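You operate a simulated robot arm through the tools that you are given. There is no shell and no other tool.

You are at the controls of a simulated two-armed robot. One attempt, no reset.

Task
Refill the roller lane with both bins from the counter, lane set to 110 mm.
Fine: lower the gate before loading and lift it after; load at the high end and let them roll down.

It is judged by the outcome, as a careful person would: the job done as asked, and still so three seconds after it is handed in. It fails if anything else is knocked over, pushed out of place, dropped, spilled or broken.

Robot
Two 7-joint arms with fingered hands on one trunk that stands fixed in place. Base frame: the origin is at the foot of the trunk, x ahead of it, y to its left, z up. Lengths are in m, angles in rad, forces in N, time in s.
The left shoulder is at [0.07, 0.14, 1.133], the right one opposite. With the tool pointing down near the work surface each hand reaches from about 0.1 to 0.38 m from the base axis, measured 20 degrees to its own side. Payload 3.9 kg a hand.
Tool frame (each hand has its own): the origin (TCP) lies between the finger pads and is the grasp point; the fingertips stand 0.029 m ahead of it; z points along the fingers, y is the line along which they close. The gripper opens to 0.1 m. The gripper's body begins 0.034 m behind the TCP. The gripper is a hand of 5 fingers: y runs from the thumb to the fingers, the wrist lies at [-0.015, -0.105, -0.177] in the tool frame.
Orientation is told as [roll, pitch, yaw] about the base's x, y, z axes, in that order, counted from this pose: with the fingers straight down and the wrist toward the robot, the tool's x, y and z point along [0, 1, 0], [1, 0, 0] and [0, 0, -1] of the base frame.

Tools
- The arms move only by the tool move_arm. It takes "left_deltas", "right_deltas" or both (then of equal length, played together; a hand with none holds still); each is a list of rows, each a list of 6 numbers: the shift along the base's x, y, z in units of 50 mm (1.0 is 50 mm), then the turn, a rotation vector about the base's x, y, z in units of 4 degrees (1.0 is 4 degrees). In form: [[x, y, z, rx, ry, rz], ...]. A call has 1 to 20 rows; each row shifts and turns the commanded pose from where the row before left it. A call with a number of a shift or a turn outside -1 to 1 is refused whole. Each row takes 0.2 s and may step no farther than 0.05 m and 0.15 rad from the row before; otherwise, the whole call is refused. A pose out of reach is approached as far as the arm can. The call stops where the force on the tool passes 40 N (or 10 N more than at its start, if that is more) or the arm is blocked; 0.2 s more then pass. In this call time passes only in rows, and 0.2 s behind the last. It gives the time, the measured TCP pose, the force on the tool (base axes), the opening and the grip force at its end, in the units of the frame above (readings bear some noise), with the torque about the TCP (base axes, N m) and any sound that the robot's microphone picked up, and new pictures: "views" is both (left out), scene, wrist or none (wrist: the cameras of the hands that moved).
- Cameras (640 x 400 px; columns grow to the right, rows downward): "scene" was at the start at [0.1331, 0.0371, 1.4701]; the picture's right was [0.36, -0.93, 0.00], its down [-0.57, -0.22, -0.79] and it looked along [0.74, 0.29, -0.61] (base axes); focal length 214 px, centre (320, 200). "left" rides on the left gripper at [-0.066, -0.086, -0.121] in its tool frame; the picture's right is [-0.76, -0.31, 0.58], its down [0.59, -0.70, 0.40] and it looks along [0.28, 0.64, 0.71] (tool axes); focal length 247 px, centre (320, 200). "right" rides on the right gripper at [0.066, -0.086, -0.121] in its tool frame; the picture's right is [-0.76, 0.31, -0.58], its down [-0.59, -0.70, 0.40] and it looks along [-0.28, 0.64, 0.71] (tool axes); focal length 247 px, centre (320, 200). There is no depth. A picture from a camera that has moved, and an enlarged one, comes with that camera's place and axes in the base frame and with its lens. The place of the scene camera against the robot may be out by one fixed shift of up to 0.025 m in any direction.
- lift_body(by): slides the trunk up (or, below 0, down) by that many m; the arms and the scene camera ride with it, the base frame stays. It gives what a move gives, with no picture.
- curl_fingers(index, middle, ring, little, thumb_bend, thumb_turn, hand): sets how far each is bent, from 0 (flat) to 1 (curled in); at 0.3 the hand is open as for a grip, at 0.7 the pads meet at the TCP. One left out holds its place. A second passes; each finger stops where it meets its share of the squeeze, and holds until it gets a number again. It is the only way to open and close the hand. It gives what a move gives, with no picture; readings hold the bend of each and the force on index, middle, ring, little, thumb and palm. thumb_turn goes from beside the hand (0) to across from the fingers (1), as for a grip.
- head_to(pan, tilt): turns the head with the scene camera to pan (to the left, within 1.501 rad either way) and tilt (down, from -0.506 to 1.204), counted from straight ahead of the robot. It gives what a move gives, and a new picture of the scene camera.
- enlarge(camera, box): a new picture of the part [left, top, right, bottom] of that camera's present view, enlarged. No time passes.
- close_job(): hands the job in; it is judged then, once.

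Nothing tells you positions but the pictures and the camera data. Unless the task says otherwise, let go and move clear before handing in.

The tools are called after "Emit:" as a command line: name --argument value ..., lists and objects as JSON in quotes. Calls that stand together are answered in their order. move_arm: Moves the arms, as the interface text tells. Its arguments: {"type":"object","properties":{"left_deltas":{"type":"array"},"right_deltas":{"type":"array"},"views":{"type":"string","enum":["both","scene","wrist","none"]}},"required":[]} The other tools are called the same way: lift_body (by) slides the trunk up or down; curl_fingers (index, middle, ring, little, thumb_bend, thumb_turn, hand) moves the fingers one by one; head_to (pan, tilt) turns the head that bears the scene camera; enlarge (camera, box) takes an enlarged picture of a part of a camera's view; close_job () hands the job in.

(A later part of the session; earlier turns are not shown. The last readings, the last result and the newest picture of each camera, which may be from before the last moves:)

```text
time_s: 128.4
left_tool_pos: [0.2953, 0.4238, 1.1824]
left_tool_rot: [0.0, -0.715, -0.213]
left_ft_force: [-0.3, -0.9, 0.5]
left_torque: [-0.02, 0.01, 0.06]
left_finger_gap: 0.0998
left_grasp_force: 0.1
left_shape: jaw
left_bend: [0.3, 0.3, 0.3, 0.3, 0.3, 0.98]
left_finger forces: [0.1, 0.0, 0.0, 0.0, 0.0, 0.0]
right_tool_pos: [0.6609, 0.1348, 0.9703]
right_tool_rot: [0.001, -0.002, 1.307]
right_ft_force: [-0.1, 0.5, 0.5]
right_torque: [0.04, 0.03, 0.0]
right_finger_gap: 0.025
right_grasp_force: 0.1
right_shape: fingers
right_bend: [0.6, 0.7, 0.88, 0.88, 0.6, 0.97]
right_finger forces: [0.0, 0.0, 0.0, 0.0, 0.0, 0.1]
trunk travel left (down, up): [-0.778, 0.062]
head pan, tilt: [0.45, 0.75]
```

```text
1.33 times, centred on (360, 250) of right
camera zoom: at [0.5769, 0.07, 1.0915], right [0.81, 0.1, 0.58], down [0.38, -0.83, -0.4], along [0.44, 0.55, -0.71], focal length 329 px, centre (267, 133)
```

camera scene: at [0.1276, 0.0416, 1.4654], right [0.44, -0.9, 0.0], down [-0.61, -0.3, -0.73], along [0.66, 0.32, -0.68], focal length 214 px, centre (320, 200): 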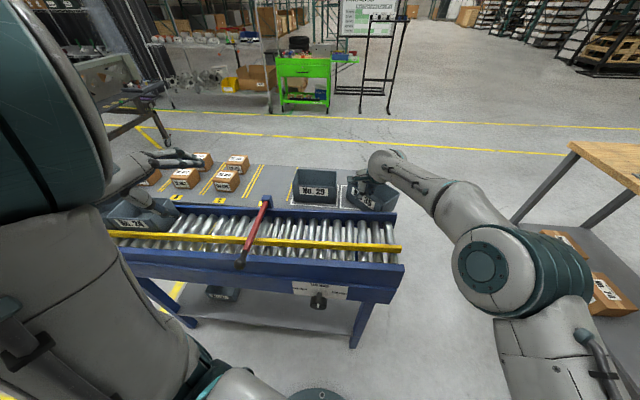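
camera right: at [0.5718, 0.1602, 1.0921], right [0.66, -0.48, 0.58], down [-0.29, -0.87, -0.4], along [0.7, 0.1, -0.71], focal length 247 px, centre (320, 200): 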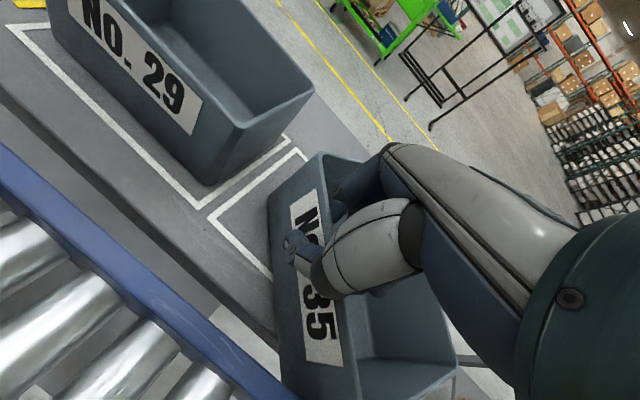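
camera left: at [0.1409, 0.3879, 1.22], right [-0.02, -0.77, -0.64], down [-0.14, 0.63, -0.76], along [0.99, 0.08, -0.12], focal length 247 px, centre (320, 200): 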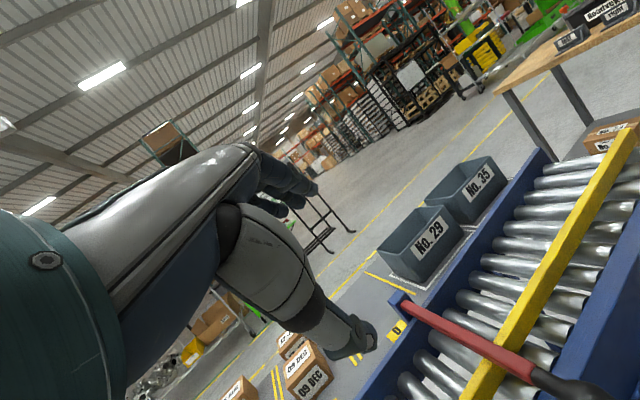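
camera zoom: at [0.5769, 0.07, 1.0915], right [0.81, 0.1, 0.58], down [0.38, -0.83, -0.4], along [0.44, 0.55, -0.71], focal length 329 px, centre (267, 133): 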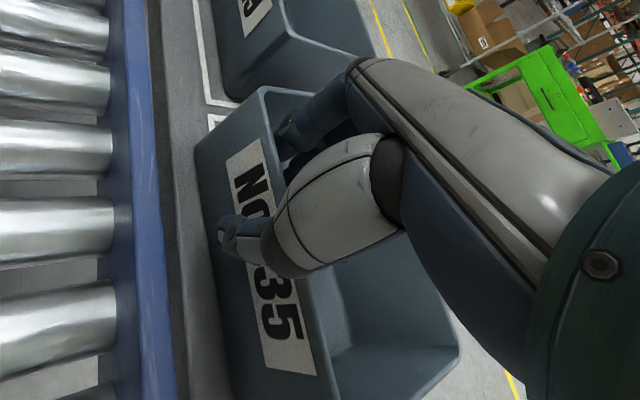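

Emit:
move_arm --right_deltas '[[0.1, -0.28, 0, 0, 0, 0], [0.1, -0.28, 0, 0, 0, 0]]' --views "none"

Emit:
enlarge --camera "right" --box '[200, 100, 520, 400]'

Emit:
enlarge --camera "scene" --box '[250, 130, 450, 260]'

```text
time_s: 129.0
left_tool_pos: [0.296, 0.4234, 1.1828]
left_tool_rot: [0.001, -0.712, -0.211]
left_ft_force: [-0.1, 1.0, -0.2]
left_torque: [-0.01, -0.03, 0.0]
left_finger_gap: 0.1
left_grasp_force: 0.0
left_shape: jaw
left_bend: [0.3, 0.3, 0.3, 0.3, 0.3, 0.98]
left_finger forces: [0.0, 0.0, 0.0, 0.0, 0.1, 0.0]
right_tool_pos: [0.6715, 0.1079, 0.9689]
right_tool_rot: [0.004, -0.004, 1.307]
right_ft_force: [0.4, -0.7, -0.1]
right_torque: [-0.01, -0.01, 0.0]
right_finger_gap: 0.0251
right_grasp_force: 0.0
right_shape: fingers
right_bend: [0.6, 0.7, 0.88, 0.88, 0.6, 0.97]
right_finger forces: [0.0, 0.1, 0.1, 0.0, 0.0, 0.1]
trunk travel left (down, up): [-0.778, 0.062]
head pan, tilt: [0.45, 0.75]
```

```text
1.33 times, centred on (360, 250) of right
camera zoom: at [0.5874, 0.0423, 1.0916], right [0.81, 0.1, 0.58], down [0.39, -0.83, -0.4], along [0.44, 0.55, -0.71], focal length 329 px, centre (267, 133)
```

zoom: 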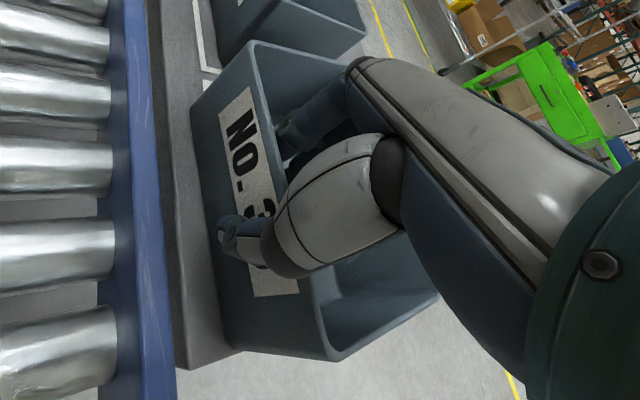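

```text
3.08 times, centred on (350, 195) of scene
camera zoom: at [0.1273, 0.0413, 1.4654], right [0.44, -0.9, 0.0], down [-0.61, -0.3, -0.73], along [0.66, 0.32, -0.68], focal length 660 px, centre (228, 215)
```

zoom: 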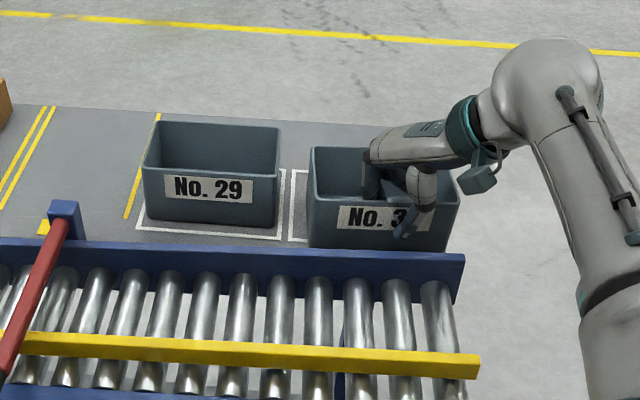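

Emit:
curl_fingers --hand "right" --index 0.72 --thumb_bend 0.72

Emit:
curl_fingers --hand "right" --index 0.92 --middle 0.88 --thumb_bend 0.92

Emit:
enlarge --camera "right" --box '[200, 100, 520, 400]'

Emit:
enlarge --camera "scene" --box '[250, 130, 450, 260]'

```text
time_s: 130.0
left_tool_pos: [0.2949, 0.4237, 1.1826]
left_tool_rot: [-0.002, -0.712, -0.212]
left_ft_force: [1.0, -0.3, -0.5]
left_torque: [0.03, -0.01, 0.01]
left_finger_gap: 0.0997
left_grasp_force: 0.0
left_shape: jaw
left_bend: [0.3, 0.3, 0.3, 0.3, 0.3, 0.98]
left_finger forces: [0.0, 0.1, 0.1, 0.0, 0.0, 0.0]
right_tool_pos: [0.6733, 0.1066, 0.9688]
right_tool_rot: [0.003, -0.003, 1.307]
right_ft_force: [0.8, -0.8, 0.2]
right_torque: [-0.04, 0.03, 0.01]
right_finger_gap: 0.0054
right_grasp_force: 3.2
right_shape: fingers
right_bend: [0.71, 0.7, 0.88, 0.88, 0.69, 0.97]
right_finger forces: [2.3, 0.0, 0.1, 0.0, 3.6, 0.0]
trunk travel left (down, up): [-0.778, 0.062]
head pan, tilt: [0.45, 0.75]
```

```text
time_s: 131.0
left_tool_pos: [0.2954, 0.4241, 1.1822]
left_tool_rot: [-0.002, -0.712, -0.212]
left_ft_force: [0.0, 0.6, -0.1]
left_torque: [0.0, 0.0, 0.03]
left_finger_gap: 0.0999
left_grasp_force: 0.0
left_shape: jaw
left_bend: [0.3, 0.3, 0.3, 0.3, 0.3, 0.98]
left_finger forces: [0.0, 0.1, 0.0, 0.0, 0.1, 0.1]
right_tool_pos: [0.6722, 0.1088, 0.9704]
right_tool_rot: [0.004, -0.004, 1.308]
right_ft_force: [-0.8, 0.4, -2.2]
right_torque: [-0.03, 0.01, -0.02]
right_finger_gap: 0.0
right_grasp_force: 18.7
right_shape: fingers
right_bend: [0.8, 0.88, 0.88, 0.88, 0.78, 0.92]
right_finger forces: [16.8, 1.8, 0.0, 0.1, 18.5, 0.0]
trunk travel left (down, up): [-0.778, 0.062]
head pan, tilt: [0.45, 0.75]
```

```text
1.33 times, centred on (360, 250) of right
camera zoom: at [0.5875, 0.0426, 1.0915], right [0.81, 0.1, 0.58], down [0.38, -0.83, -0.4], along [0.44, 0.55, -0.71], focal length 329 px, centre (267, 133)
```

zoom: 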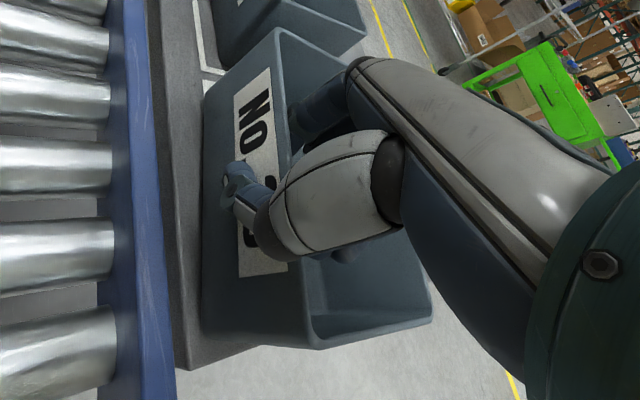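

```text
3.08 times, centred on (350, 195) of scene
camera zoom: at [0.1274, 0.0418, 1.4654], right [0.44, -0.9, 0.0], down [-0.61, -0.3, -0.73], along [0.66, 0.32, -0.68], focal length 660 px, centre (228, 215)
```

zoom: 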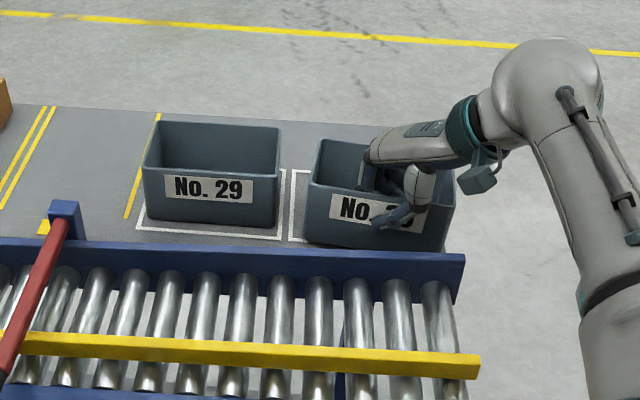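

The bin is now pinched at its middle and squared. I'll lift it 50 mm first and check that it hangs level.

Emit:
move_arm --right_deltas '[[0, 0, 0.3, 0, 0, 0], [0, 0, 0.35, 0, 0, 0], [0, 0, 0.35, 0, 0, 0]]' --views "none"

Emit:
enlarge --camera "right" --box '[200, 100, 520, 400]'

Emit:
enlarge --camera "scene" --box '[250, 130, 450, 260]'

```text
time_s: 131.8
left_tool_pos: [0.2946, 0.4228, 1.1829]
left_tool_rot: [0.0, -0.713, -0.212]
left_ft_force: [0.5, -0.2, -0.3]
left_torque: [-0.01, 0.0, -0.04]
left_finger_gap: 0.0998
left_grasp_force: 0.0
left_shape: jaw
left_bend: [0.3, 0.3, 0.3, 0.3, 0.3, 0.98]
left_finger forces: [0.1, 0.1, 0.0, 0.0, 0.0, 0.0]
right_tool_pos: [0.6721, 0.1068, 1.0199]
right_tool_rot: [0.002, -0.004, 1.304]
right_ft_force: [-0.4, -1.1, -1.6]
right_torque: [-0.03, 0.05, 0.0]
right_finger_gap: 0.0
right_grasp_force: 18.9
right_shape: fingers
right_bend: [0.8, 0.88, 0.88, 0.88, 0.78, 0.92]
right_finger forces: [16.8, 1.8, 0.1, 0.0, 18.5, 0.0]
trunk travel left (down, up): [-0.778, 0.062]
head pan, tilt: [0.45, 0.75]
```

```text
1.33 times, centred on (360, 250) of right
camera zoom: at [0.5863, 0.0416, 1.1413], right [0.81, 0.1, 0.58], down [0.38, -0.83, -0.4], along [0.44, 0.55, -0.71], focal length 329 px, centre (267, 133)
```

zoom: 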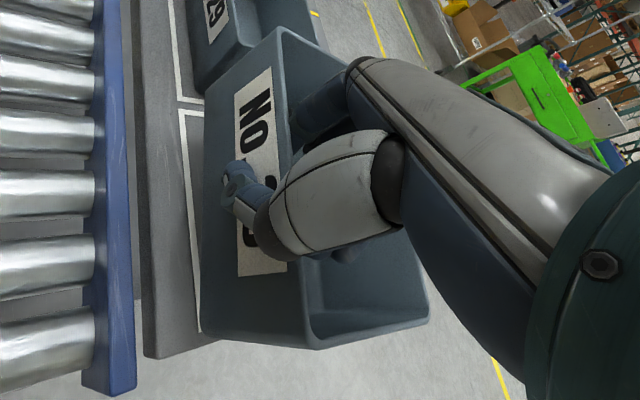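

```text
3.08 times, centred on (350, 195) of scene
camera zoom: at [0.127, 0.0416, 1.4654], right [0.44, -0.9, 0.0], down [-0.61, -0.3, -0.73], along [0.66, 0.32, -0.68], focal length 660 px, centre (228, 215)
```

zoom: 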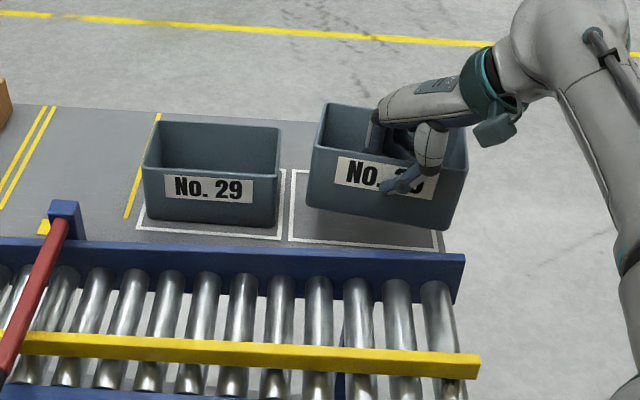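

It hangs level and firm. I'll raise it above the back rail and bring it over the high end of the lane.

Emit:
move_arm --right_deltas '[[0, 0, 0.7, 0, 0, 0], [0, 0, 0.7, 0, 0, 0], [-0.638, -0.146, 0, 0, 0, 0], [-0.638, -0.146, 0, 0, 0, 0], [-0.638, -0.146, 0, 0, 0, 0]]' --views "both"

```text
time_s: 133.0
left_tool_pos: [0.294, 0.4227, 1.1842]
left_tool_rot: [0.0, -0.714, -0.212]
left_ft_force: [0.0, -0.4, -0.3]
left_torque: [0.0, 0.0, 0.02]
left_finger_gap: 0.1001
left_grasp_force: 0.0
left_shape: jaw
left_bend: [0.3, 0.3, 0.3, 0.3, 0.3, 0.98]
left_finger forces: [0.0, 0.0, 0.0, 0.0, 0.0, 0.0]
right_tool_pos: [0.5665, 0.0753, 1.0897]
right_tool_rot: [0.001, -0.005, 1.307]
right_ft_force: [-0.2, 0.5, -0.6]
right_torque: [-0.01, 0.04, 0.03]
right_finger_gap: 0.0
right_grasp_force: 19.3
right_shape: fingers
right_bend: [0.8, 0.88, 0.88, 0.88, 0.79, 0.91]
right_finger forces: [17.7, 1.0, 0.0, 0.0, 18.6, 0.0]
right hand out of reach, approached as far as the arm can: row 1, 2
trunk travel left (down, up): [-0.778, 0.062]
head pan, tilt: [0.45, 0.75]
camera scene: at [0.1255, 0.0404, 1.4656], right [0.44, -0.9, 0.0], down [-0.61, -0.3, -0.73], along [0.66, 0.32, -0.68], focal length 214 px, centre (320, 200)
camera right: at [0.4805, 0.0109, 1.2107], right [0.81, 0.09, 0.58], down [0.38, -0.83, -0.4], along [0.44, 0.55, -0.71], focal length 247 px, centre (320, 200)
```

scene: 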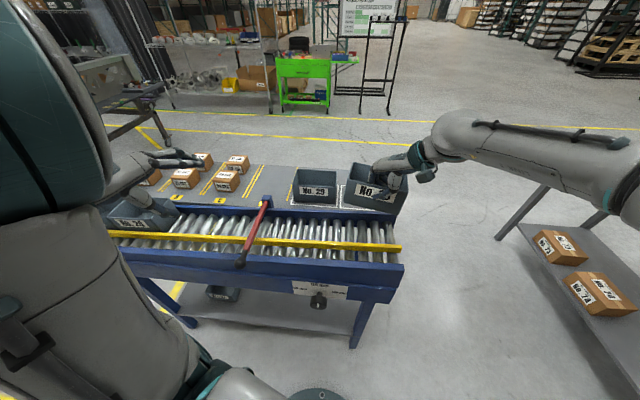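
right: 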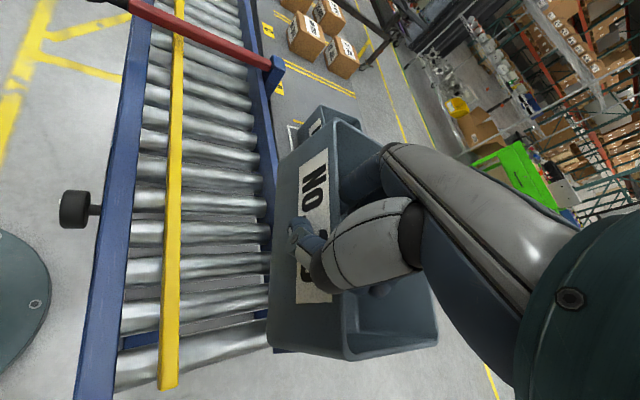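

Emit:
enlarge --camera "scene" --box '[290, 130, 450, 260]'

Emit:
enlarge --camera "right" --box '[60, 90, 460, 400]'

```text
3.08 times, centred on (370, 195) of scene
camera zoom: at [0.1255, 0.0404, 1.4656], right [0.44, -0.9, 0.0], down [-0.61, -0.3, -0.73], along [0.66, 0.32, -0.68], focal length 660 px, centre (166, 215)
```

zoom: 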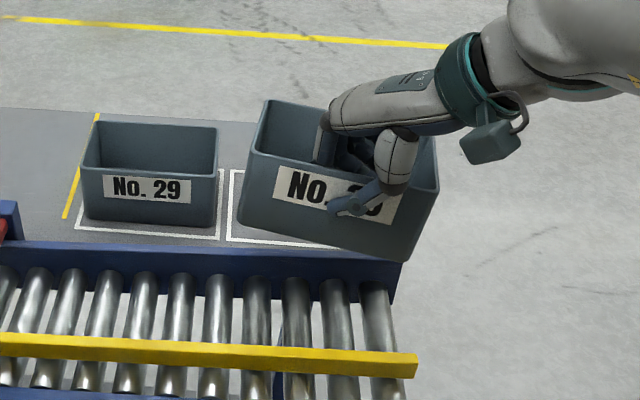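

```text
1.29 times, centred on (260, 245) of right
camera zoom: at [0.4805, 0.0109, 1.2107], right [0.81, 0.09, 0.58], down [0.38, -0.83, -0.4], along [0.44, 0.55, -0.71], focal length 319 px, centre (397, 142)
```

zoom: 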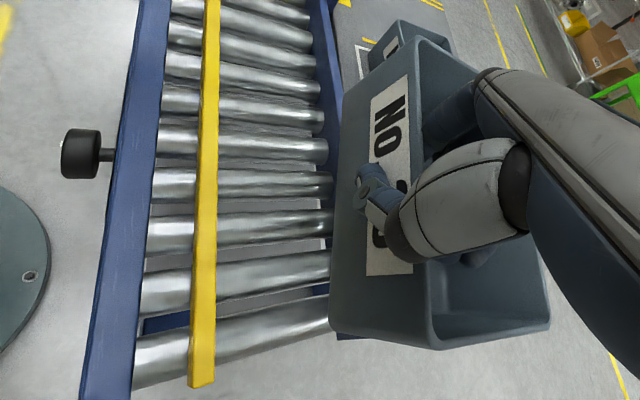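

The bin hangs with its right end about 8° low, while the lane rises to the right by 5°. I'll roll the hand about 12° to match the lane slope before lowering.

Emit:
move_arm --right_deltas '[[-0.2, -0.05, 0, -0.75, -0.275, 0], [-0.2, -0.05, 0, -0.75, -0.275, 0], [-0.2, -0.05, 0, -0.75, -0.275, 0], [-0.2, -0.05, 0, -0.75, -0.275, 0]]' --views "none"

Emit:
enlarge --camera "scene" --box '[270, 130, 430, 260]'

Emit:
enlarge --camera "right" --box '[60, 90, 460, 400]'

```text
time_s: 134.0
left_tool_pos: [0.294, 0.4235, 1.1824]
left_tool_rot: [-0.001, -0.715, -0.214]
left_ft_force: [-0.3, 0.6, -0.7]
left_torque: [0.0, 0.01, 0.01]
left_finger_gap: 0.1002
left_grasp_force: 0.1
left_shape: jaw
left_bend: [0.3, 0.3, 0.3, 0.3, 0.3, 0.98]
left_finger forces: [0.0, 0.1, 0.0, 0.1, 0.0, 0.1]
right_tool_pos: [0.528, 0.0682, 1.0886]
right_tool_rot: [-0.129, 0.179, 1.296]
right_ft_force: [-0.4, -0.6, -2.2]
right_torque: [-0.01, 0.09, 0.02]
right_finger_gap: 0.0001
right_grasp_force: 18.5
right_shape: fingers
right_bend: [0.8, 0.88, 0.88, 0.88, 0.79, 0.91]
right_finger forces: [17.6, 1.2, 0.1, 0.0, 19.0, 0.0]
trunk travel left (down, up): [-0.778, 0.062]
head pan, tilt: [0.45, 0.75]
```

```text
3.08 times, centred on (350, 195) of scene
camera zoom: at [0.1261, 0.0423, 1.4655], right [0.44, -0.9, 0.0], down [-0.61, -0.3, -0.73], along [0.66, 0.32, -0.68], focal length 660 px, centre (228, 215)
```

zoom: 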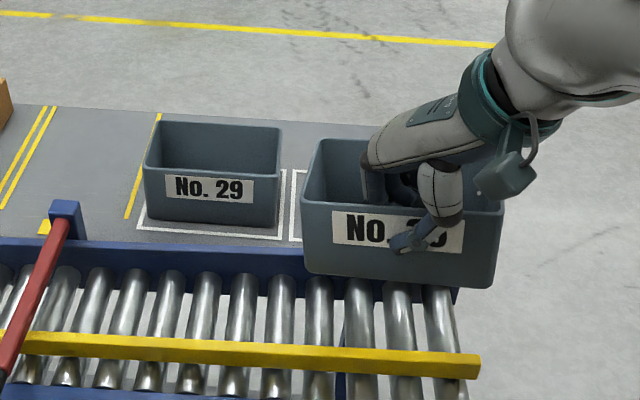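

```text
1.29 times, centred on (260, 245) of right
camera zoom: at [0.4323, 0.0293, 1.2143], right [0.76, 0.22, 0.6], down [0.41, -0.89, -0.19], along [0.5, 0.39, -0.77], focal length 319 px, centre (397, 142)
```

zoom: 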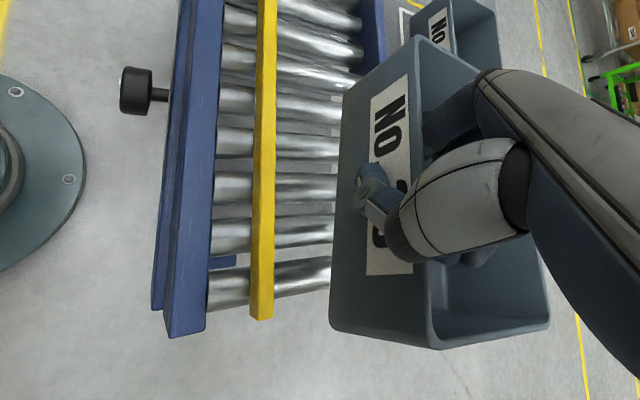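

The bin now matches the lane slope and sits over the high end (u 0.04–0.18). I'll centre it in the channel and lower most of the way.

Emit:
move_arm --right_deltas '[[-0.226, -0.082, 0, 0, 0, 0], [0, 0, -0.5, 0, 0, 0], [0, 0, -0.5, 0, 0, 0], [0, 0, -0.4, 0, 0, 0]]' --views "none"

Emit:
enlarge --camera "scene" --box '[270, 150, 430, 280]'

Emit:
enlarge --camera "right" --box '[60, 90, 460, 400]'

```text
time_s: 135.0
left_tool_pos: [0.2952, 0.4247, 1.1838]
left_tool_rot: [-0.001, -0.713, -0.214]
left_ft_force: [-0.1, -0.2, -0.6]
left_torque: [-0.02, -0.01, -0.01]
left_finger_gap: 0.0997
left_grasp_force: 0.1
left_shape: jaw
left_bend: [0.3, 0.3, 0.3, 0.3, 0.3, 0.98]
left_finger forces: [0.1, 0.0, 0.0, 0.0, 0.0, 0.0]
right_tool_pos: [0.5148, 0.0633, 1.0195]
right_tool_rot: [-0.129, 0.175, 1.296]
right_ft_force: [-1.0, 0.1, -0.1]
right_torque: [0.07, -0.01, -0.01]
right_finger_gap: 0.0
right_grasp_force: 19.3
right_shape: fingers
right_bend: [0.8, 0.88, 0.88, 0.88, 0.79, 0.91]
right_finger forces: [19.2, 0.0, 0.1, 0.0, 19.5, 0.0]
trunk travel left (down, up): [-0.778, 0.062]
head pan, tilt: [0.45, 0.75]
```

```text
3.08 times, centred on (350, 215) of scene
camera zoom: at [0.1269, 0.0416, 1.4655], right [0.44, -0.9, 0.0], down [-0.61, -0.3, -0.73], along [0.66, 0.32, -0.68], focal length 660 px, centre (228, 154)
```

zoom: 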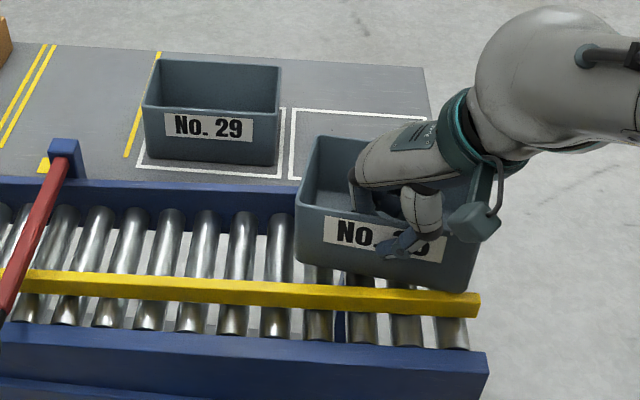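

```text
1.29 times, centred on (260, 245) of right
camera zoom: at [0.4215, 0.0249, 1.1442], right [0.77, 0.22, 0.61], down [0.41, -0.89, -0.19], along [0.5, 0.39, -0.77], focal length 319 px, centre (397, 142)
```

zoom: 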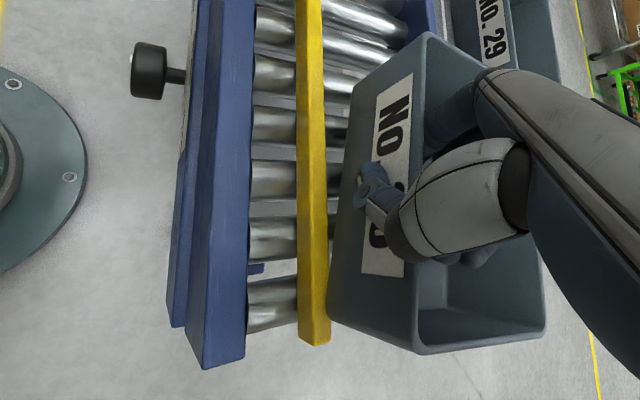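

The bin has swung slightly and its right front corner is over the yellow rail. I'll raise it a little, turn the hand a few degrees to square it, and shift it back toward the channel's centre.

Emit:
move_arm --right_deltas '[[0, 0, 0.4, 0, 0, 0], [0.1, 0.03, 0, 0, 0, 1], [0.08, 0.03, 0, 0, 0, 1]]' --views "none"

Emit:
enlarge --camera "right" --box '[60, 90, 460, 400]'

Emit:
enlarge --camera "scene" --box '[270, 150, 430, 280]'

```text
time_s: 135.8
left_tool_pos: [0.2957, 0.4235, 1.1828]
left_tool_rot: [-0.001, -0.713, -0.214]
left_ft_force: [-0.1, 0.4, -0.2]
left_torque: [-0.05, 0.01, 0.01]
left_finger_gap: 0.0998
left_grasp_force: 0.1
left_shape: jaw
left_bend: [0.3, 0.3, 0.3, 0.3, 0.3, 0.98]
left_finger forces: [0.1, 0.0, 0.1, 0.1, 0.0, 0.0]
right_tool_pos: [0.5258, 0.0677, 1.0383]
right_tool_rot: [-0.128, 0.179, 1.436]
right_ft_force: [-0.1, -0.1, -2.0]
right_torque: [-0.03, 0.05, 0.01]
right_finger_gap: 0.0
right_grasp_force: 19.7
right_shape: fingers
right_bend: [0.8, 0.88, 0.88, 0.88, 0.79, 0.91]
right_finger forces: [18.8, 1.0, 0.1, 0.0, 19.8, 0.0]
trunk travel left (down, up): [-0.778, 0.062]
head pan, tilt: [0.45, 0.75]
```

```text
1.29 times, centred on (260, 245) of right
camera zoom: at [0.4384, 0.0149, 1.1636], right [0.73, 0.33, 0.6], down [0.53, -0.83, -0.19], along [0.44, 0.46, -0.77], focal length 319 px, centre (397, 142)
```

zoom: 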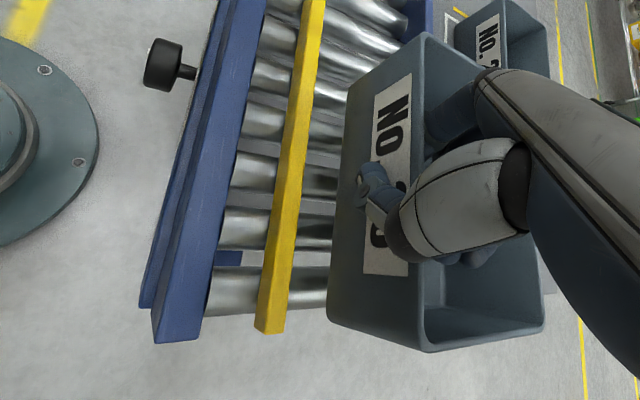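

```text
3.08 times, centred on (350, 215) of scene
camera zoom: at [0.128, 0.0418, 1.4653], right [0.44, -0.9, 0.0], down [-0.61, -0.3, -0.73], along [0.66, 0.32, -0.68], focal length 660 px, centre (228, 154)
```

zoom: 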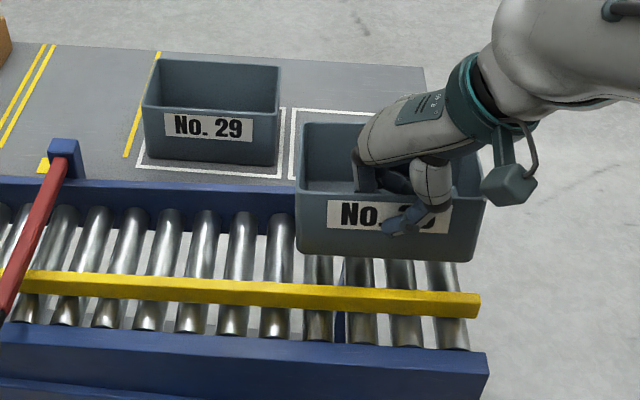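

It's square in the channel again (near wall at n≈0.51). I'll lower gently until the rollers take it.

Emit:
move_arm --right_deltas '[[-0.06, -0.02, -0.3, 0, 0, 0], [0, 0, -0.25, 0, 0, 0]]' --views "none"

Emit:
enlarge --camera "right" --box '[60, 90, 460, 400]'

Emit:
enlarge --camera "scene" --box '[270, 150, 430, 280]'

```text
time_s: 136.4
left_tool_pos: [0.2954, 0.4232, 1.1835]
left_tool_rot: [-0.003, -0.711, -0.213]
left_ft_force: [0.6, -0.7, -0.4]
left_torque: [-0.03, 0.01, -0.01]
left_finger_gap: 0.1
left_grasp_force: 0.1
left_shape: jaw
left_bend: [0.3, 0.3, 0.3, 0.3, 0.3, 0.98]
left_finger forces: [0.0, 0.0, 0.0, 0.1, 0.0, 0.0]
right_tool_pos: [0.5222, 0.0668, 1.0098]
right_tool_rot: [-0.13, 0.177, 1.434]
right_ft_force: [0.0, -1.0, -2.4]
right_torque: [-0.02, 0.08, -0.03]
right_finger_gap: 0.0
right_grasp_force: 19.7
right_shape: fingers
right_bend: [0.8, 0.88, 0.88, 0.88, 0.79, 0.91]
right_finger forces: [18.8, 1.0, 0.0, 0.0, 19.7, 0.1]
trunk travel left (down, up): [-0.778, 0.062]
head pan, tilt: [0.45, 0.75]
```

```text
1.29 times, centred on (260, 245) of right
camera zoom: at [0.4351, 0.014, 1.1357], right [0.73, 0.33, 0.6], down [0.53, -0.83, -0.19], along [0.44, 0.46, -0.77], focal length 319 px, centre (397, 142)
```

zoom: 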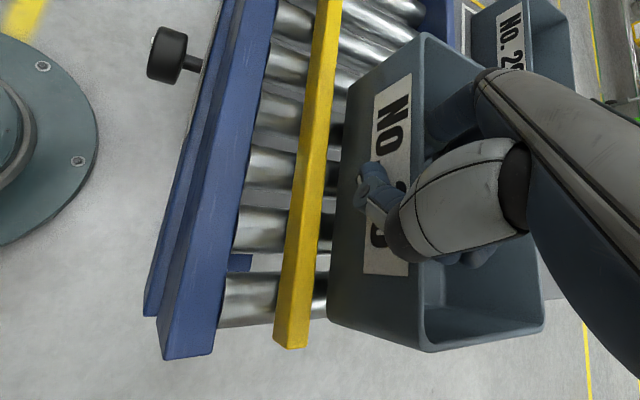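

```text
3.08 times, centred on (350, 215) of scene
camera zoom: at [0.1277, 0.0419, 1.4654], right [0.44, -0.9, 0.0], down [-0.61, -0.3, -0.73], along [0.66, 0.32, -0.68], focal length 660 px, centre (228, 154)
```

zoom: 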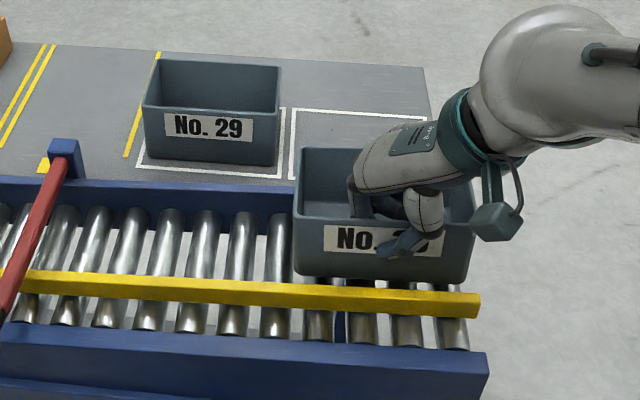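

Emit:
move_arm --right_deltas '[[0, 0, -0.2, 0, 0, 0], [0, 0, -0.1, 0, 0, 0]]' --views "none"

Emit:
enlarge --camera "right" --box '[60, 90, 460, 400]'

Emit:
enlarge --camera "scene" --box '[270, 150, 430, 280]'

```text
time_s: 137.0
left_tool_pos: [0.2954, 0.4238, 1.1837]
left_tool_rot: [0.0, -0.711, -0.212]
left_ft_force: [-1.1, 0.7, 0.6]
left_torque: [0.04, 0.0, -0.02]
left_finger_gap: 0.1001
left_grasp_force: 0.0
left_shape: jaw
left_bend: [0.3, 0.3, 0.3, 0.3, 0.3, 0.98]
left_finger forces: [0.0, 0.0, 0.0, 0.1, 0.1, 0.0]
right_tool_pos: [0.5214, 0.0656, 0.9954]
right_tool_rot: [-0.131, 0.177, 1.435]
right_ft_force: [-0.2, -0.3, -1.0]
right_torque: [0.02, 0.08, -0.01]
right_finger_gap: 0.0002
right_grasp_force: 20.0
right_shape: fingers
right_bend: [0.8, 0.88, 0.88, 0.88, 0.79, 0.91]
right_finger forces: [19.0, 1.0, 0.0, 0.0, 19.8, 0.1]
trunk travel left (down, up): [-0.778, 0.062]
head pan, tilt: [0.45, 0.75]
```

```text
1.29 times, centred on (260, 245) of right
camera zoom: at [0.4346, 0.0139, 1.1207], right [0.73, 0.32, 0.6], down [0.53, -0.83, -0.19], along [0.44, 0.46, -0.77], focal length 319 px, centre (397, 142)
```

zoom: 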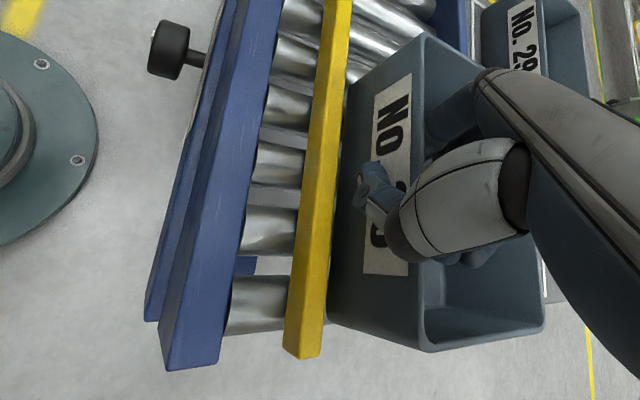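

```text
3.08 times, centred on (350, 215) of scene
camera zoom: at [0.1272, 0.0418, 1.4654], right [0.44, -0.9, 0.0], down [-0.61, -0.3, -0.73], along [0.66, 0.32, -0.68], focal length 660 px, centre (228, 154)
```

zoom: 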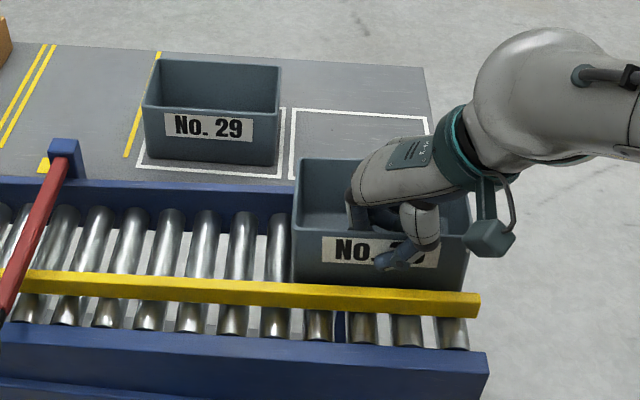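

Emit:
move_arm --right_deltas '[[0, 0, -0.12, 0, 0, 0], [0, 0, -0.1, 0, 0, 0]]' --views "none"

Emit:
enlarge --camera "scene" --box '[270, 150, 430, 280]'

Emit:
enlarge --camera "right" --box '[60, 90, 460, 400]'

```text
time_s: 137.6
left_tool_pos: [0.2925, 0.424, 1.1835]
left_tool_rot: [0.001, -0.715, -0.212]
left_ft_force: [-0.6, -0.4, 0.1]
left_torque: [0.0, 0.02, 0.03]
left_finger_gap: 0.0999
left_grasp_force: 0.0
left_shape: jaw
left_bend: [0.3, 0.3, 0.3, 0.3, 0.3, 0.98]
left_finger forces: [0.0, 0.1, 0.0, 0.0, 0.1, 0.1]
right_tool_pos: [0.5227, 0.0662, 0.9876]
right_tool_rot: [-0.134, 0.174, 1.433]
right_ft_force: [0.3, 0.6, 10.5]
right_torque: [0.14, 0.07, 0.03]
right_finger_gap: 0.0
right_grasp_force: 21.7
right_shape: fingers
right_bend: [0.8, 0.88, 0.88, 0.88, 0.8, 0.91]
right_finger forces: [20.8, 0.5, 0.0, 0.1, 21.8, 0.0]
trunk travel left (down, up): [-0.778, 0.062]
head pan, tilt: [0.45, 0.75]
```

```text
3.08 times, centred on (350, 215) of scene
camera zoom: at [0.1248, 0.0416, 1.4659], right [0.44, -0.9, 0.0], down [-0.61, -0.3, -0.73], along [0.66, 0.32, -0.68], focal length 660 px, centre (228, 154)
```

zoom: 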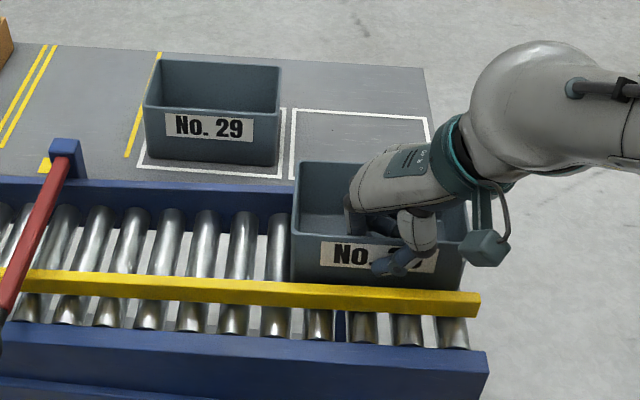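

```text
1.29 times, centred on (260, 245) of right
camera zoom: at [0.4332, 0.014, 1.1121], right [0.72, 0.32, 0.61], down [0.53, -0.83, -0.19], along [0.44, 0.46, -0.77], focal length 319 px, centre (397, 142)
```

zoom: 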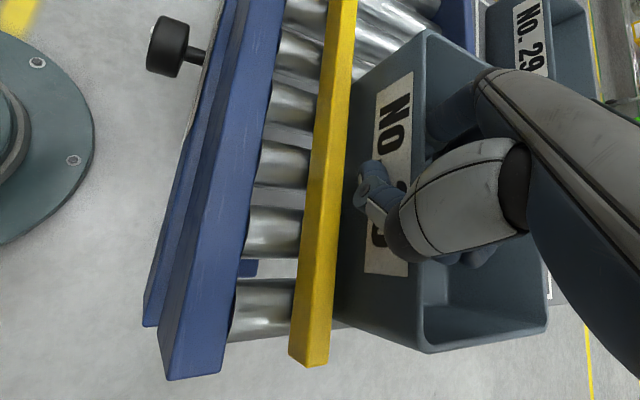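

The rollers now carry the bin (10 N contact). I'll open just enough to free the wall and then lift straight out.

Emit:
curl_fingers --hand "right" --index 0.58 --middle 0.7 --thumb_bend 0.55

Emit:
move_arm --right_deltas '[[0, 0, 0.5, 0, 0, 0], [0, 0, 0.7, 0, 0, 0], [0, 0, 0.8, 0, 0, 0]]' --views "both"

```text
time_s: 138.6
left_tool_pos: [0.2942, 0.4238, 1.1829]
left_tool_rot: [-0.003, -0.715, -0.213]
left_ft_force: [0.7, -0.1, -0.5]
left_torque: [0.0, 0.01, 0.0]
left_finger_gap: 0.0998
left_grasp_force: 0.0
left_shape: jaw
left_bend: [0.3, 0.3, 0.3, 0.3, 0.3, 0.98]
left_finger forces: [0.1, 0.0, 0.1, 0.0, 0.0, 0.1]
right_tool_pos: [0.5227, 0.0659, 0.9838]
right_tool_rot: [-0.127, 0.177, 1.435]
right_ft_force: [-0.7, 0.7, -1.5]
right_torque: [0.01, 0.01, -0.02]
right_finger_gap: 0.0349
right_grasp_force: 0.2
right_shape: fingers
right_bend: [0.57, 0.7, 0.88, 0.88, 0.55, 0.97]
right_finger forces: [0.1, 0.1, 0.0, 0.1, 0.8, 0.0]
trunk travel left (down, up): [-0.778, 0.062]
head pan, tilt: [0.45, 0.75]
```

```text
time_s: 139.4
left_tool_pos: [0.2952, 0.424, 1.1818]
left_tool_rot: [-0.001, -0.713, -0.21]
left_ft_force: [-0.3, 0.7, 0.4]
left_torque: [0.01, 0.05, 0.0]
left_finger_gap: 0.1001
left_grasp_force: 0.0
left_shape: jaw
left_bend: [0.3, 0.3, 0.3, 0.3, 0.3, 0.98]
left_finger forces: [0.1, 0.0, 0.0, 0.1, 0.0, 0.0]
right_tool_pos: [0.5228, 0.0651, 1.0855]
right_tool_rot: [-0.13, 0.18, 1.435]
right_ft_force: [-0.5, -0.3, -0.5]
right_torque: [-0.01, 0.0, 0.01]
right_finger_gap: 0.0357
right_grasp_force: 0.0
right_shape: fingers
right_bend: [0.57, 0.7, 0.88, 0.88, 0.55, 0.98]
right_finger forces: [0.1, 0.0, 0.0, 0.0, 0.0, 0.1]
trunk travel left (down, up): [-0.778, 0.062]
head pan, tilt: [0.45, 0.75]
camera scene: at [0.1262, 0.0417, 1.4655], right [0.44, -0.9, 0.0], down [-0.61, -0.3, -0.73], along [0.66, 0.32, -0.68], focal length 214 px, centre (320, 200)
camera right: at [0.4341, 0.0137, 1.2107], right [0.73, 0.33, 0.6], down [0.53, -0.83, -0.19], along [0.44, 0.46, -0.77], focal length 247 px, centre (320, 200)
```

scene: 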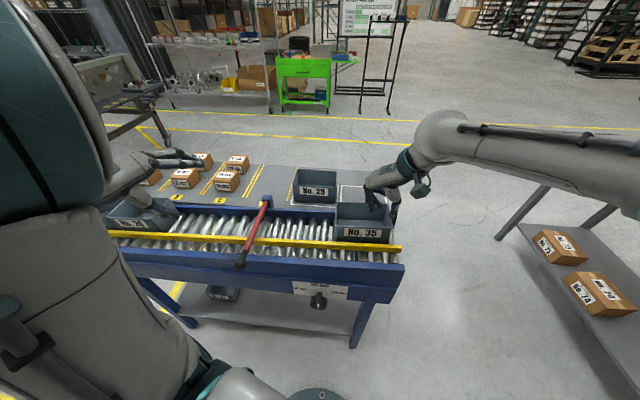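
right: 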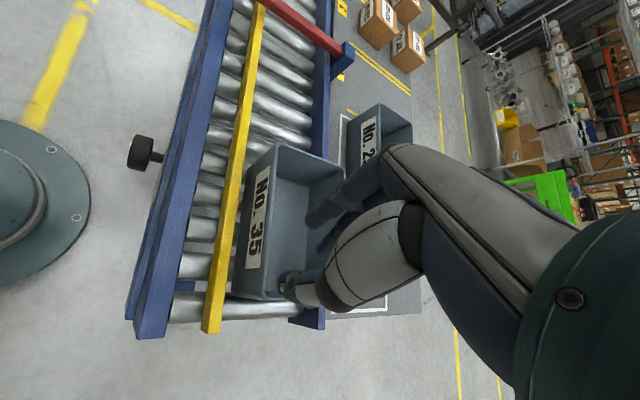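

Bin 35 is on the rollers between the rails. I'll raise the hand more and watch whether it rolls to the gate.

Emit:
move_arm --right_deltas '[[0, -0.3, 0.8, 0, 0, 0], [0, -0.3, 0.5, 0, 0, 0], [0, 0, 0, 0, 0, 0], [0, 0, 0, 0, 0, 0]]' --views "both"

Emit:
enlarge --camera "scene" --box '[230, 150, 430, 300]'

```text
time_s: 140.4
left_tool_pos: [0.2948, 0.4231, 1.1828]
left_tool_rot: [0.001, -0.713, -0.213]
left_ft_force: [-0.6, 0.3, -0.1]
left_torque: [-0.01, -0.02, -0.01]
left_finger_gap: 0.1
left_grasp_force: 0.0
left_shape: jaw
left_bend: [0.3, 0.3, 0.3, 0.3, 0.3, 0.98]
left_finger forces: [0.0, 0.0, 0.1, 0.1, 0.0, 0.0]
right_tool_pos: [0.5226, 0.034, 1.1497]
right_tool_rot: [-0.129, 0.179, 1.433]
right_ft_force: [-1.2, 0.1, -0.5]
right_torque: [-0.03, -0.01, -0.03]
right_finger_gap: 0.0353
right_grasp_force: 0.1
right_shape: fingers
right_bend: [0.57, 0.7, 0.88, 0.88, 0.55, 0.98]
right_finger forces: [0.0, 0.0, 0.1, 0.1, 0.0, 0.0]
trunk travel left (down, up): [-0.778, 0.062]
head pan, tilt: [0.45, 0.75]
camera scene: at [0.1266, 0.0415, 1.4655], right [0.44, -0.9, 0.0], down [-0.61, -0.3, -0.73], along [0.66, 0.32, -0.68], focal length 214 px, centre (320, 200)
camera right: at [0.4349, -0.0169, 1.2753], right [0.73, 0.32, 0.6], down [0.53, -0.83, -0.19], along [0.44, 0.46, -0.77], focal length 247 px, centre (320, 200)
```

scene: 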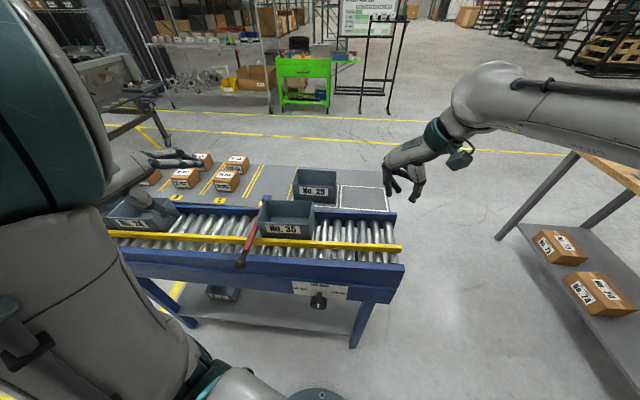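
right: 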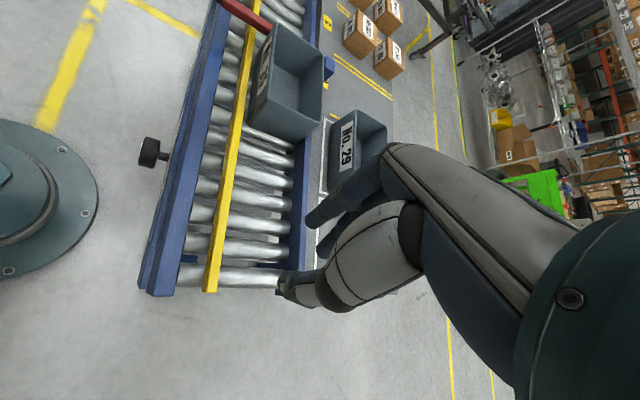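

```text
2.67 times, centred on (330, 225) of scene
camera zoom: at [0.1266, 0.0415, 1.4655], right [0.44, -0.9, 0.0], down [-0.61, -0.3, -0.73], along [0.66, 0.32, -0.68], focal length 572 px, centre (293, 133)
```

zoom: 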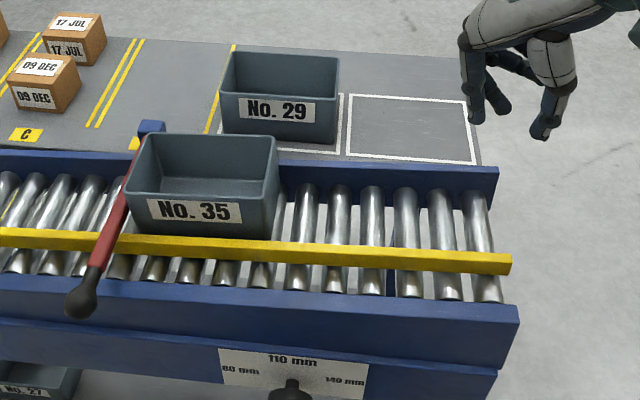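

Bin 35 rolled down and rests against the lowered gate, exactly as intended. Bin 29 is nearer the left arm, so I'll move the right hand aside and bring the left hand to tool-down, turned inward so its thumb–index pinch lines up with the wall.

Emit:
move_arm --left_deltas '[[0.4, -0.05, 0.3, 0, 0, -0.93], [0.4, -0.05, 0.3, 0, 0, -0.93], [0.4, -0.05, 0.2, 0, 0, -0.93], [0.4, -0.05, 0.2, 0, 0, -0.93], [0.4, -0.05, 0.2, 0, 0, -0.93], [0.4, -0.05, 0.1, 0, 0, -0.93], [0.4, -0.05, 0, 0, 0, -0.93]]' --right_deltas '[[-0.3, -0.6, 0.3, 0, 0, 0], [-0.3, -0.6, 0.3, 0, 0, 0], [-0.3, -0.6, 0.3, 0, 0, 0], [-0.3, -0.6, 0.3, 0, 0, 0], [-0.3, -0.6, 0, 0, 0, 0], [0, 0, 0, 0, 0, 0], [0, 0, 0, 0, 0, 0]]' --views "scene"

```text
time_s: 142.0
left_tool_pos: [0.4362, 0.4065, 1.2497]
left_tool_rot: [-0.001, -0.713, -0.667]
left_ft_force: [0.3, -0.7, 0.6]
left_torque: [0.02, -0.01, 0.0]
left_finger_gap: 0.0999
left_grasp_force: 0.1
left_shape: jaw
left_bend: [0.3, 0.3, 0.3, 0.3, 0.3, 0.98]
left_finger forces: [0.0, 0.0, 0.0, 0.1, 0.1, 0.1]
right_tool_pos: [0.449, -0.1135, 1.2085]
right_tool_rot: [-0.128, 0.177, 1.436]
right_ft_force: [-0.7, -0.2, 0.2]
right_torque: [-0.03, -0.01, 0.01]
right_finger_gap: 0.0355
right_grasp_force: 0.1
right_shape: fingers
right_bend: [0.57, 0.7, 0.88, 0.88, 0.55, 0.98]
right_finger forces: [0.0, 0.0, 0.1, 0.0, 0.1, 0.0]
trunk travel left (down, up): [-0.778, 0.062]
head pan, tilt: [0.45, 0.75]
camera scene: at [0.1277, 0.0425, 1.4653], right [0.44, -0.9, 0.0], down [-0.61, -0.3, -0.73], along [0.66, 0.32, -0.68], focal length 214 px, centre (320, 200)
```

scene: 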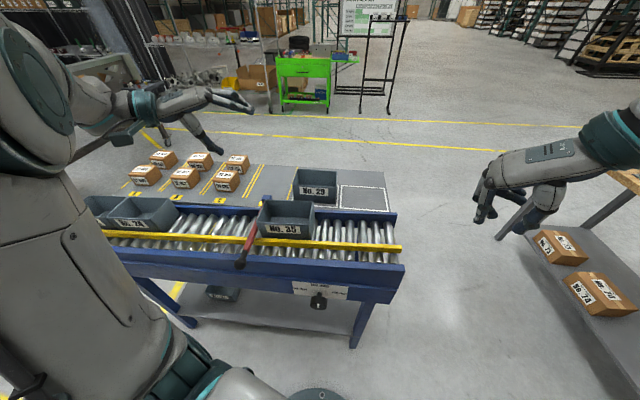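

Emit:
move_arm --left_deltas '[[0.24, -0.08, 0, 0.632, 0.803, 0], [0.24, -0.08, 0, 0.632, 0.803, 0], [0.24, -0.08, 0, 0.632, 0.803, 0], [0.24, -0.08, 0, 0.632, 0.803, 0], [0.24, -0.08, 0, 0.632, 0.803, 0], [0.24, -0.08, 0, 0.632, 0.803, 0], [0.24, -0.08, 0, 0.632, 0.803, 0], [0.24, -0.08, 0, 0.632, 0.803, 0], [0.24, -0.08, 0, 0.632, 0.803, 0], [0.24, -0.08, 0, 0.632, 0.803, 0]]' --views "both"

```text
time_s: 144.2
left_tool_pos: [0.5559, 0.3665, 1.2485]
left_tool_rot: [-0.001, 0.002, -0.667]
left_ft_force: [-0.3, -0.3, 0.6]
left_torque: [-0.02, -0.01, 0.04]
left_finger_gap: 0.0999
left_grasp_force: 0.1
left_shape: jaw
left_bend: [0.3, 0.3, 0.3, 0.3, 0.3, 0.98]
left_finger forces: [0.0, 0.0, 0.0, 0.1, 0.0, 0.0]
right_tool_pos: [0.4487, -0.1143, 1.2098]
right_tool_rot: [-0.126, 0.179, 1.435]
right_ft_force: [0.2, 0.7, 0.2]
right_torque: [-0.03, -0.01, 0.0]
right_finger_gap: 0.0357
right_grasp_force: 0.0
right_shape: fingers
right_bend: [0.57, 0.7, 0.88, 0.88, 0.55, 0.98]
right_finger forces: [0.0, 0.0, 0.0, 0.1, 0.1, 0.0]
trunk travel left (down, up): [-0.778, 0.062]
head pan, tilt: [0.45, 0.75]
camera scene: at [0.1283, 0.0416, 1.4653], right [0.44, -0.9, 0.0], down [-0.61, -0.3, -0.73], along [0.66, 0.32, -0.68], focal length 214 px, centre (320, 200)
camera left: at [0.45, 0.3668, 1.37], right [-0.71, -0.4, -0.58], down [-0.19, 0.9, -0.4], along [0.68, -0.17, -0.71], focal length 247 px, centre (320, 200)
```

scene: 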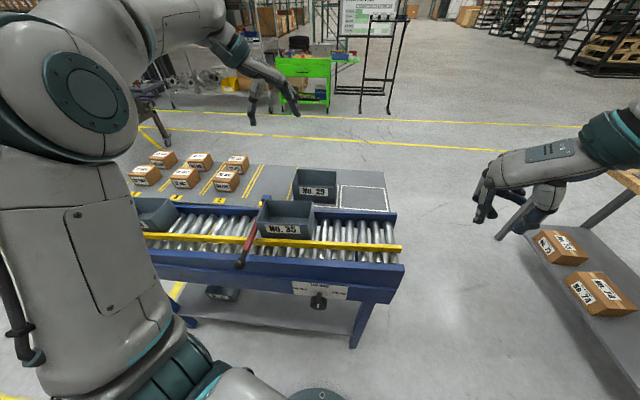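
left: 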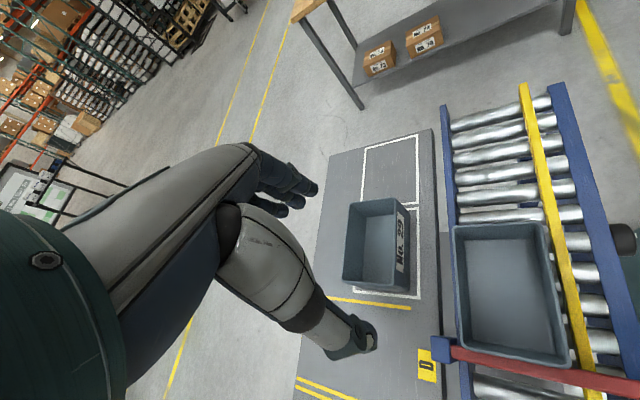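

Emit:
enlarge --camera "left" --box '[310, 170, 470, 320]'

```text
2.67 times, centred on (390, 245) of left
camera zoom: at [0.45, 0.3668, 1.37], right [-0.71, -0.4, -0.58], down [-0.19, 0.9, -0.4], along [0.68, -0.17, -0.71], focal length 659 px, centre (133, 80)
```

zoom: 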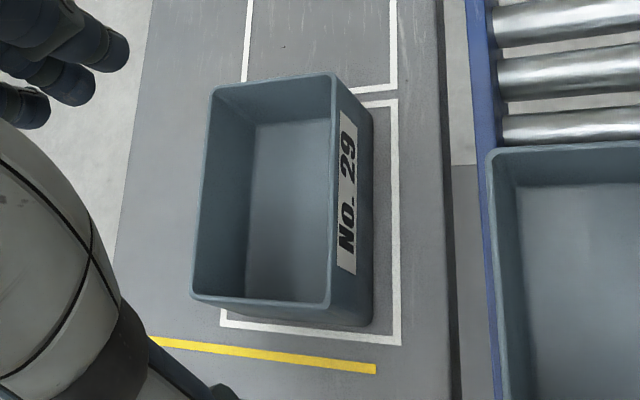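

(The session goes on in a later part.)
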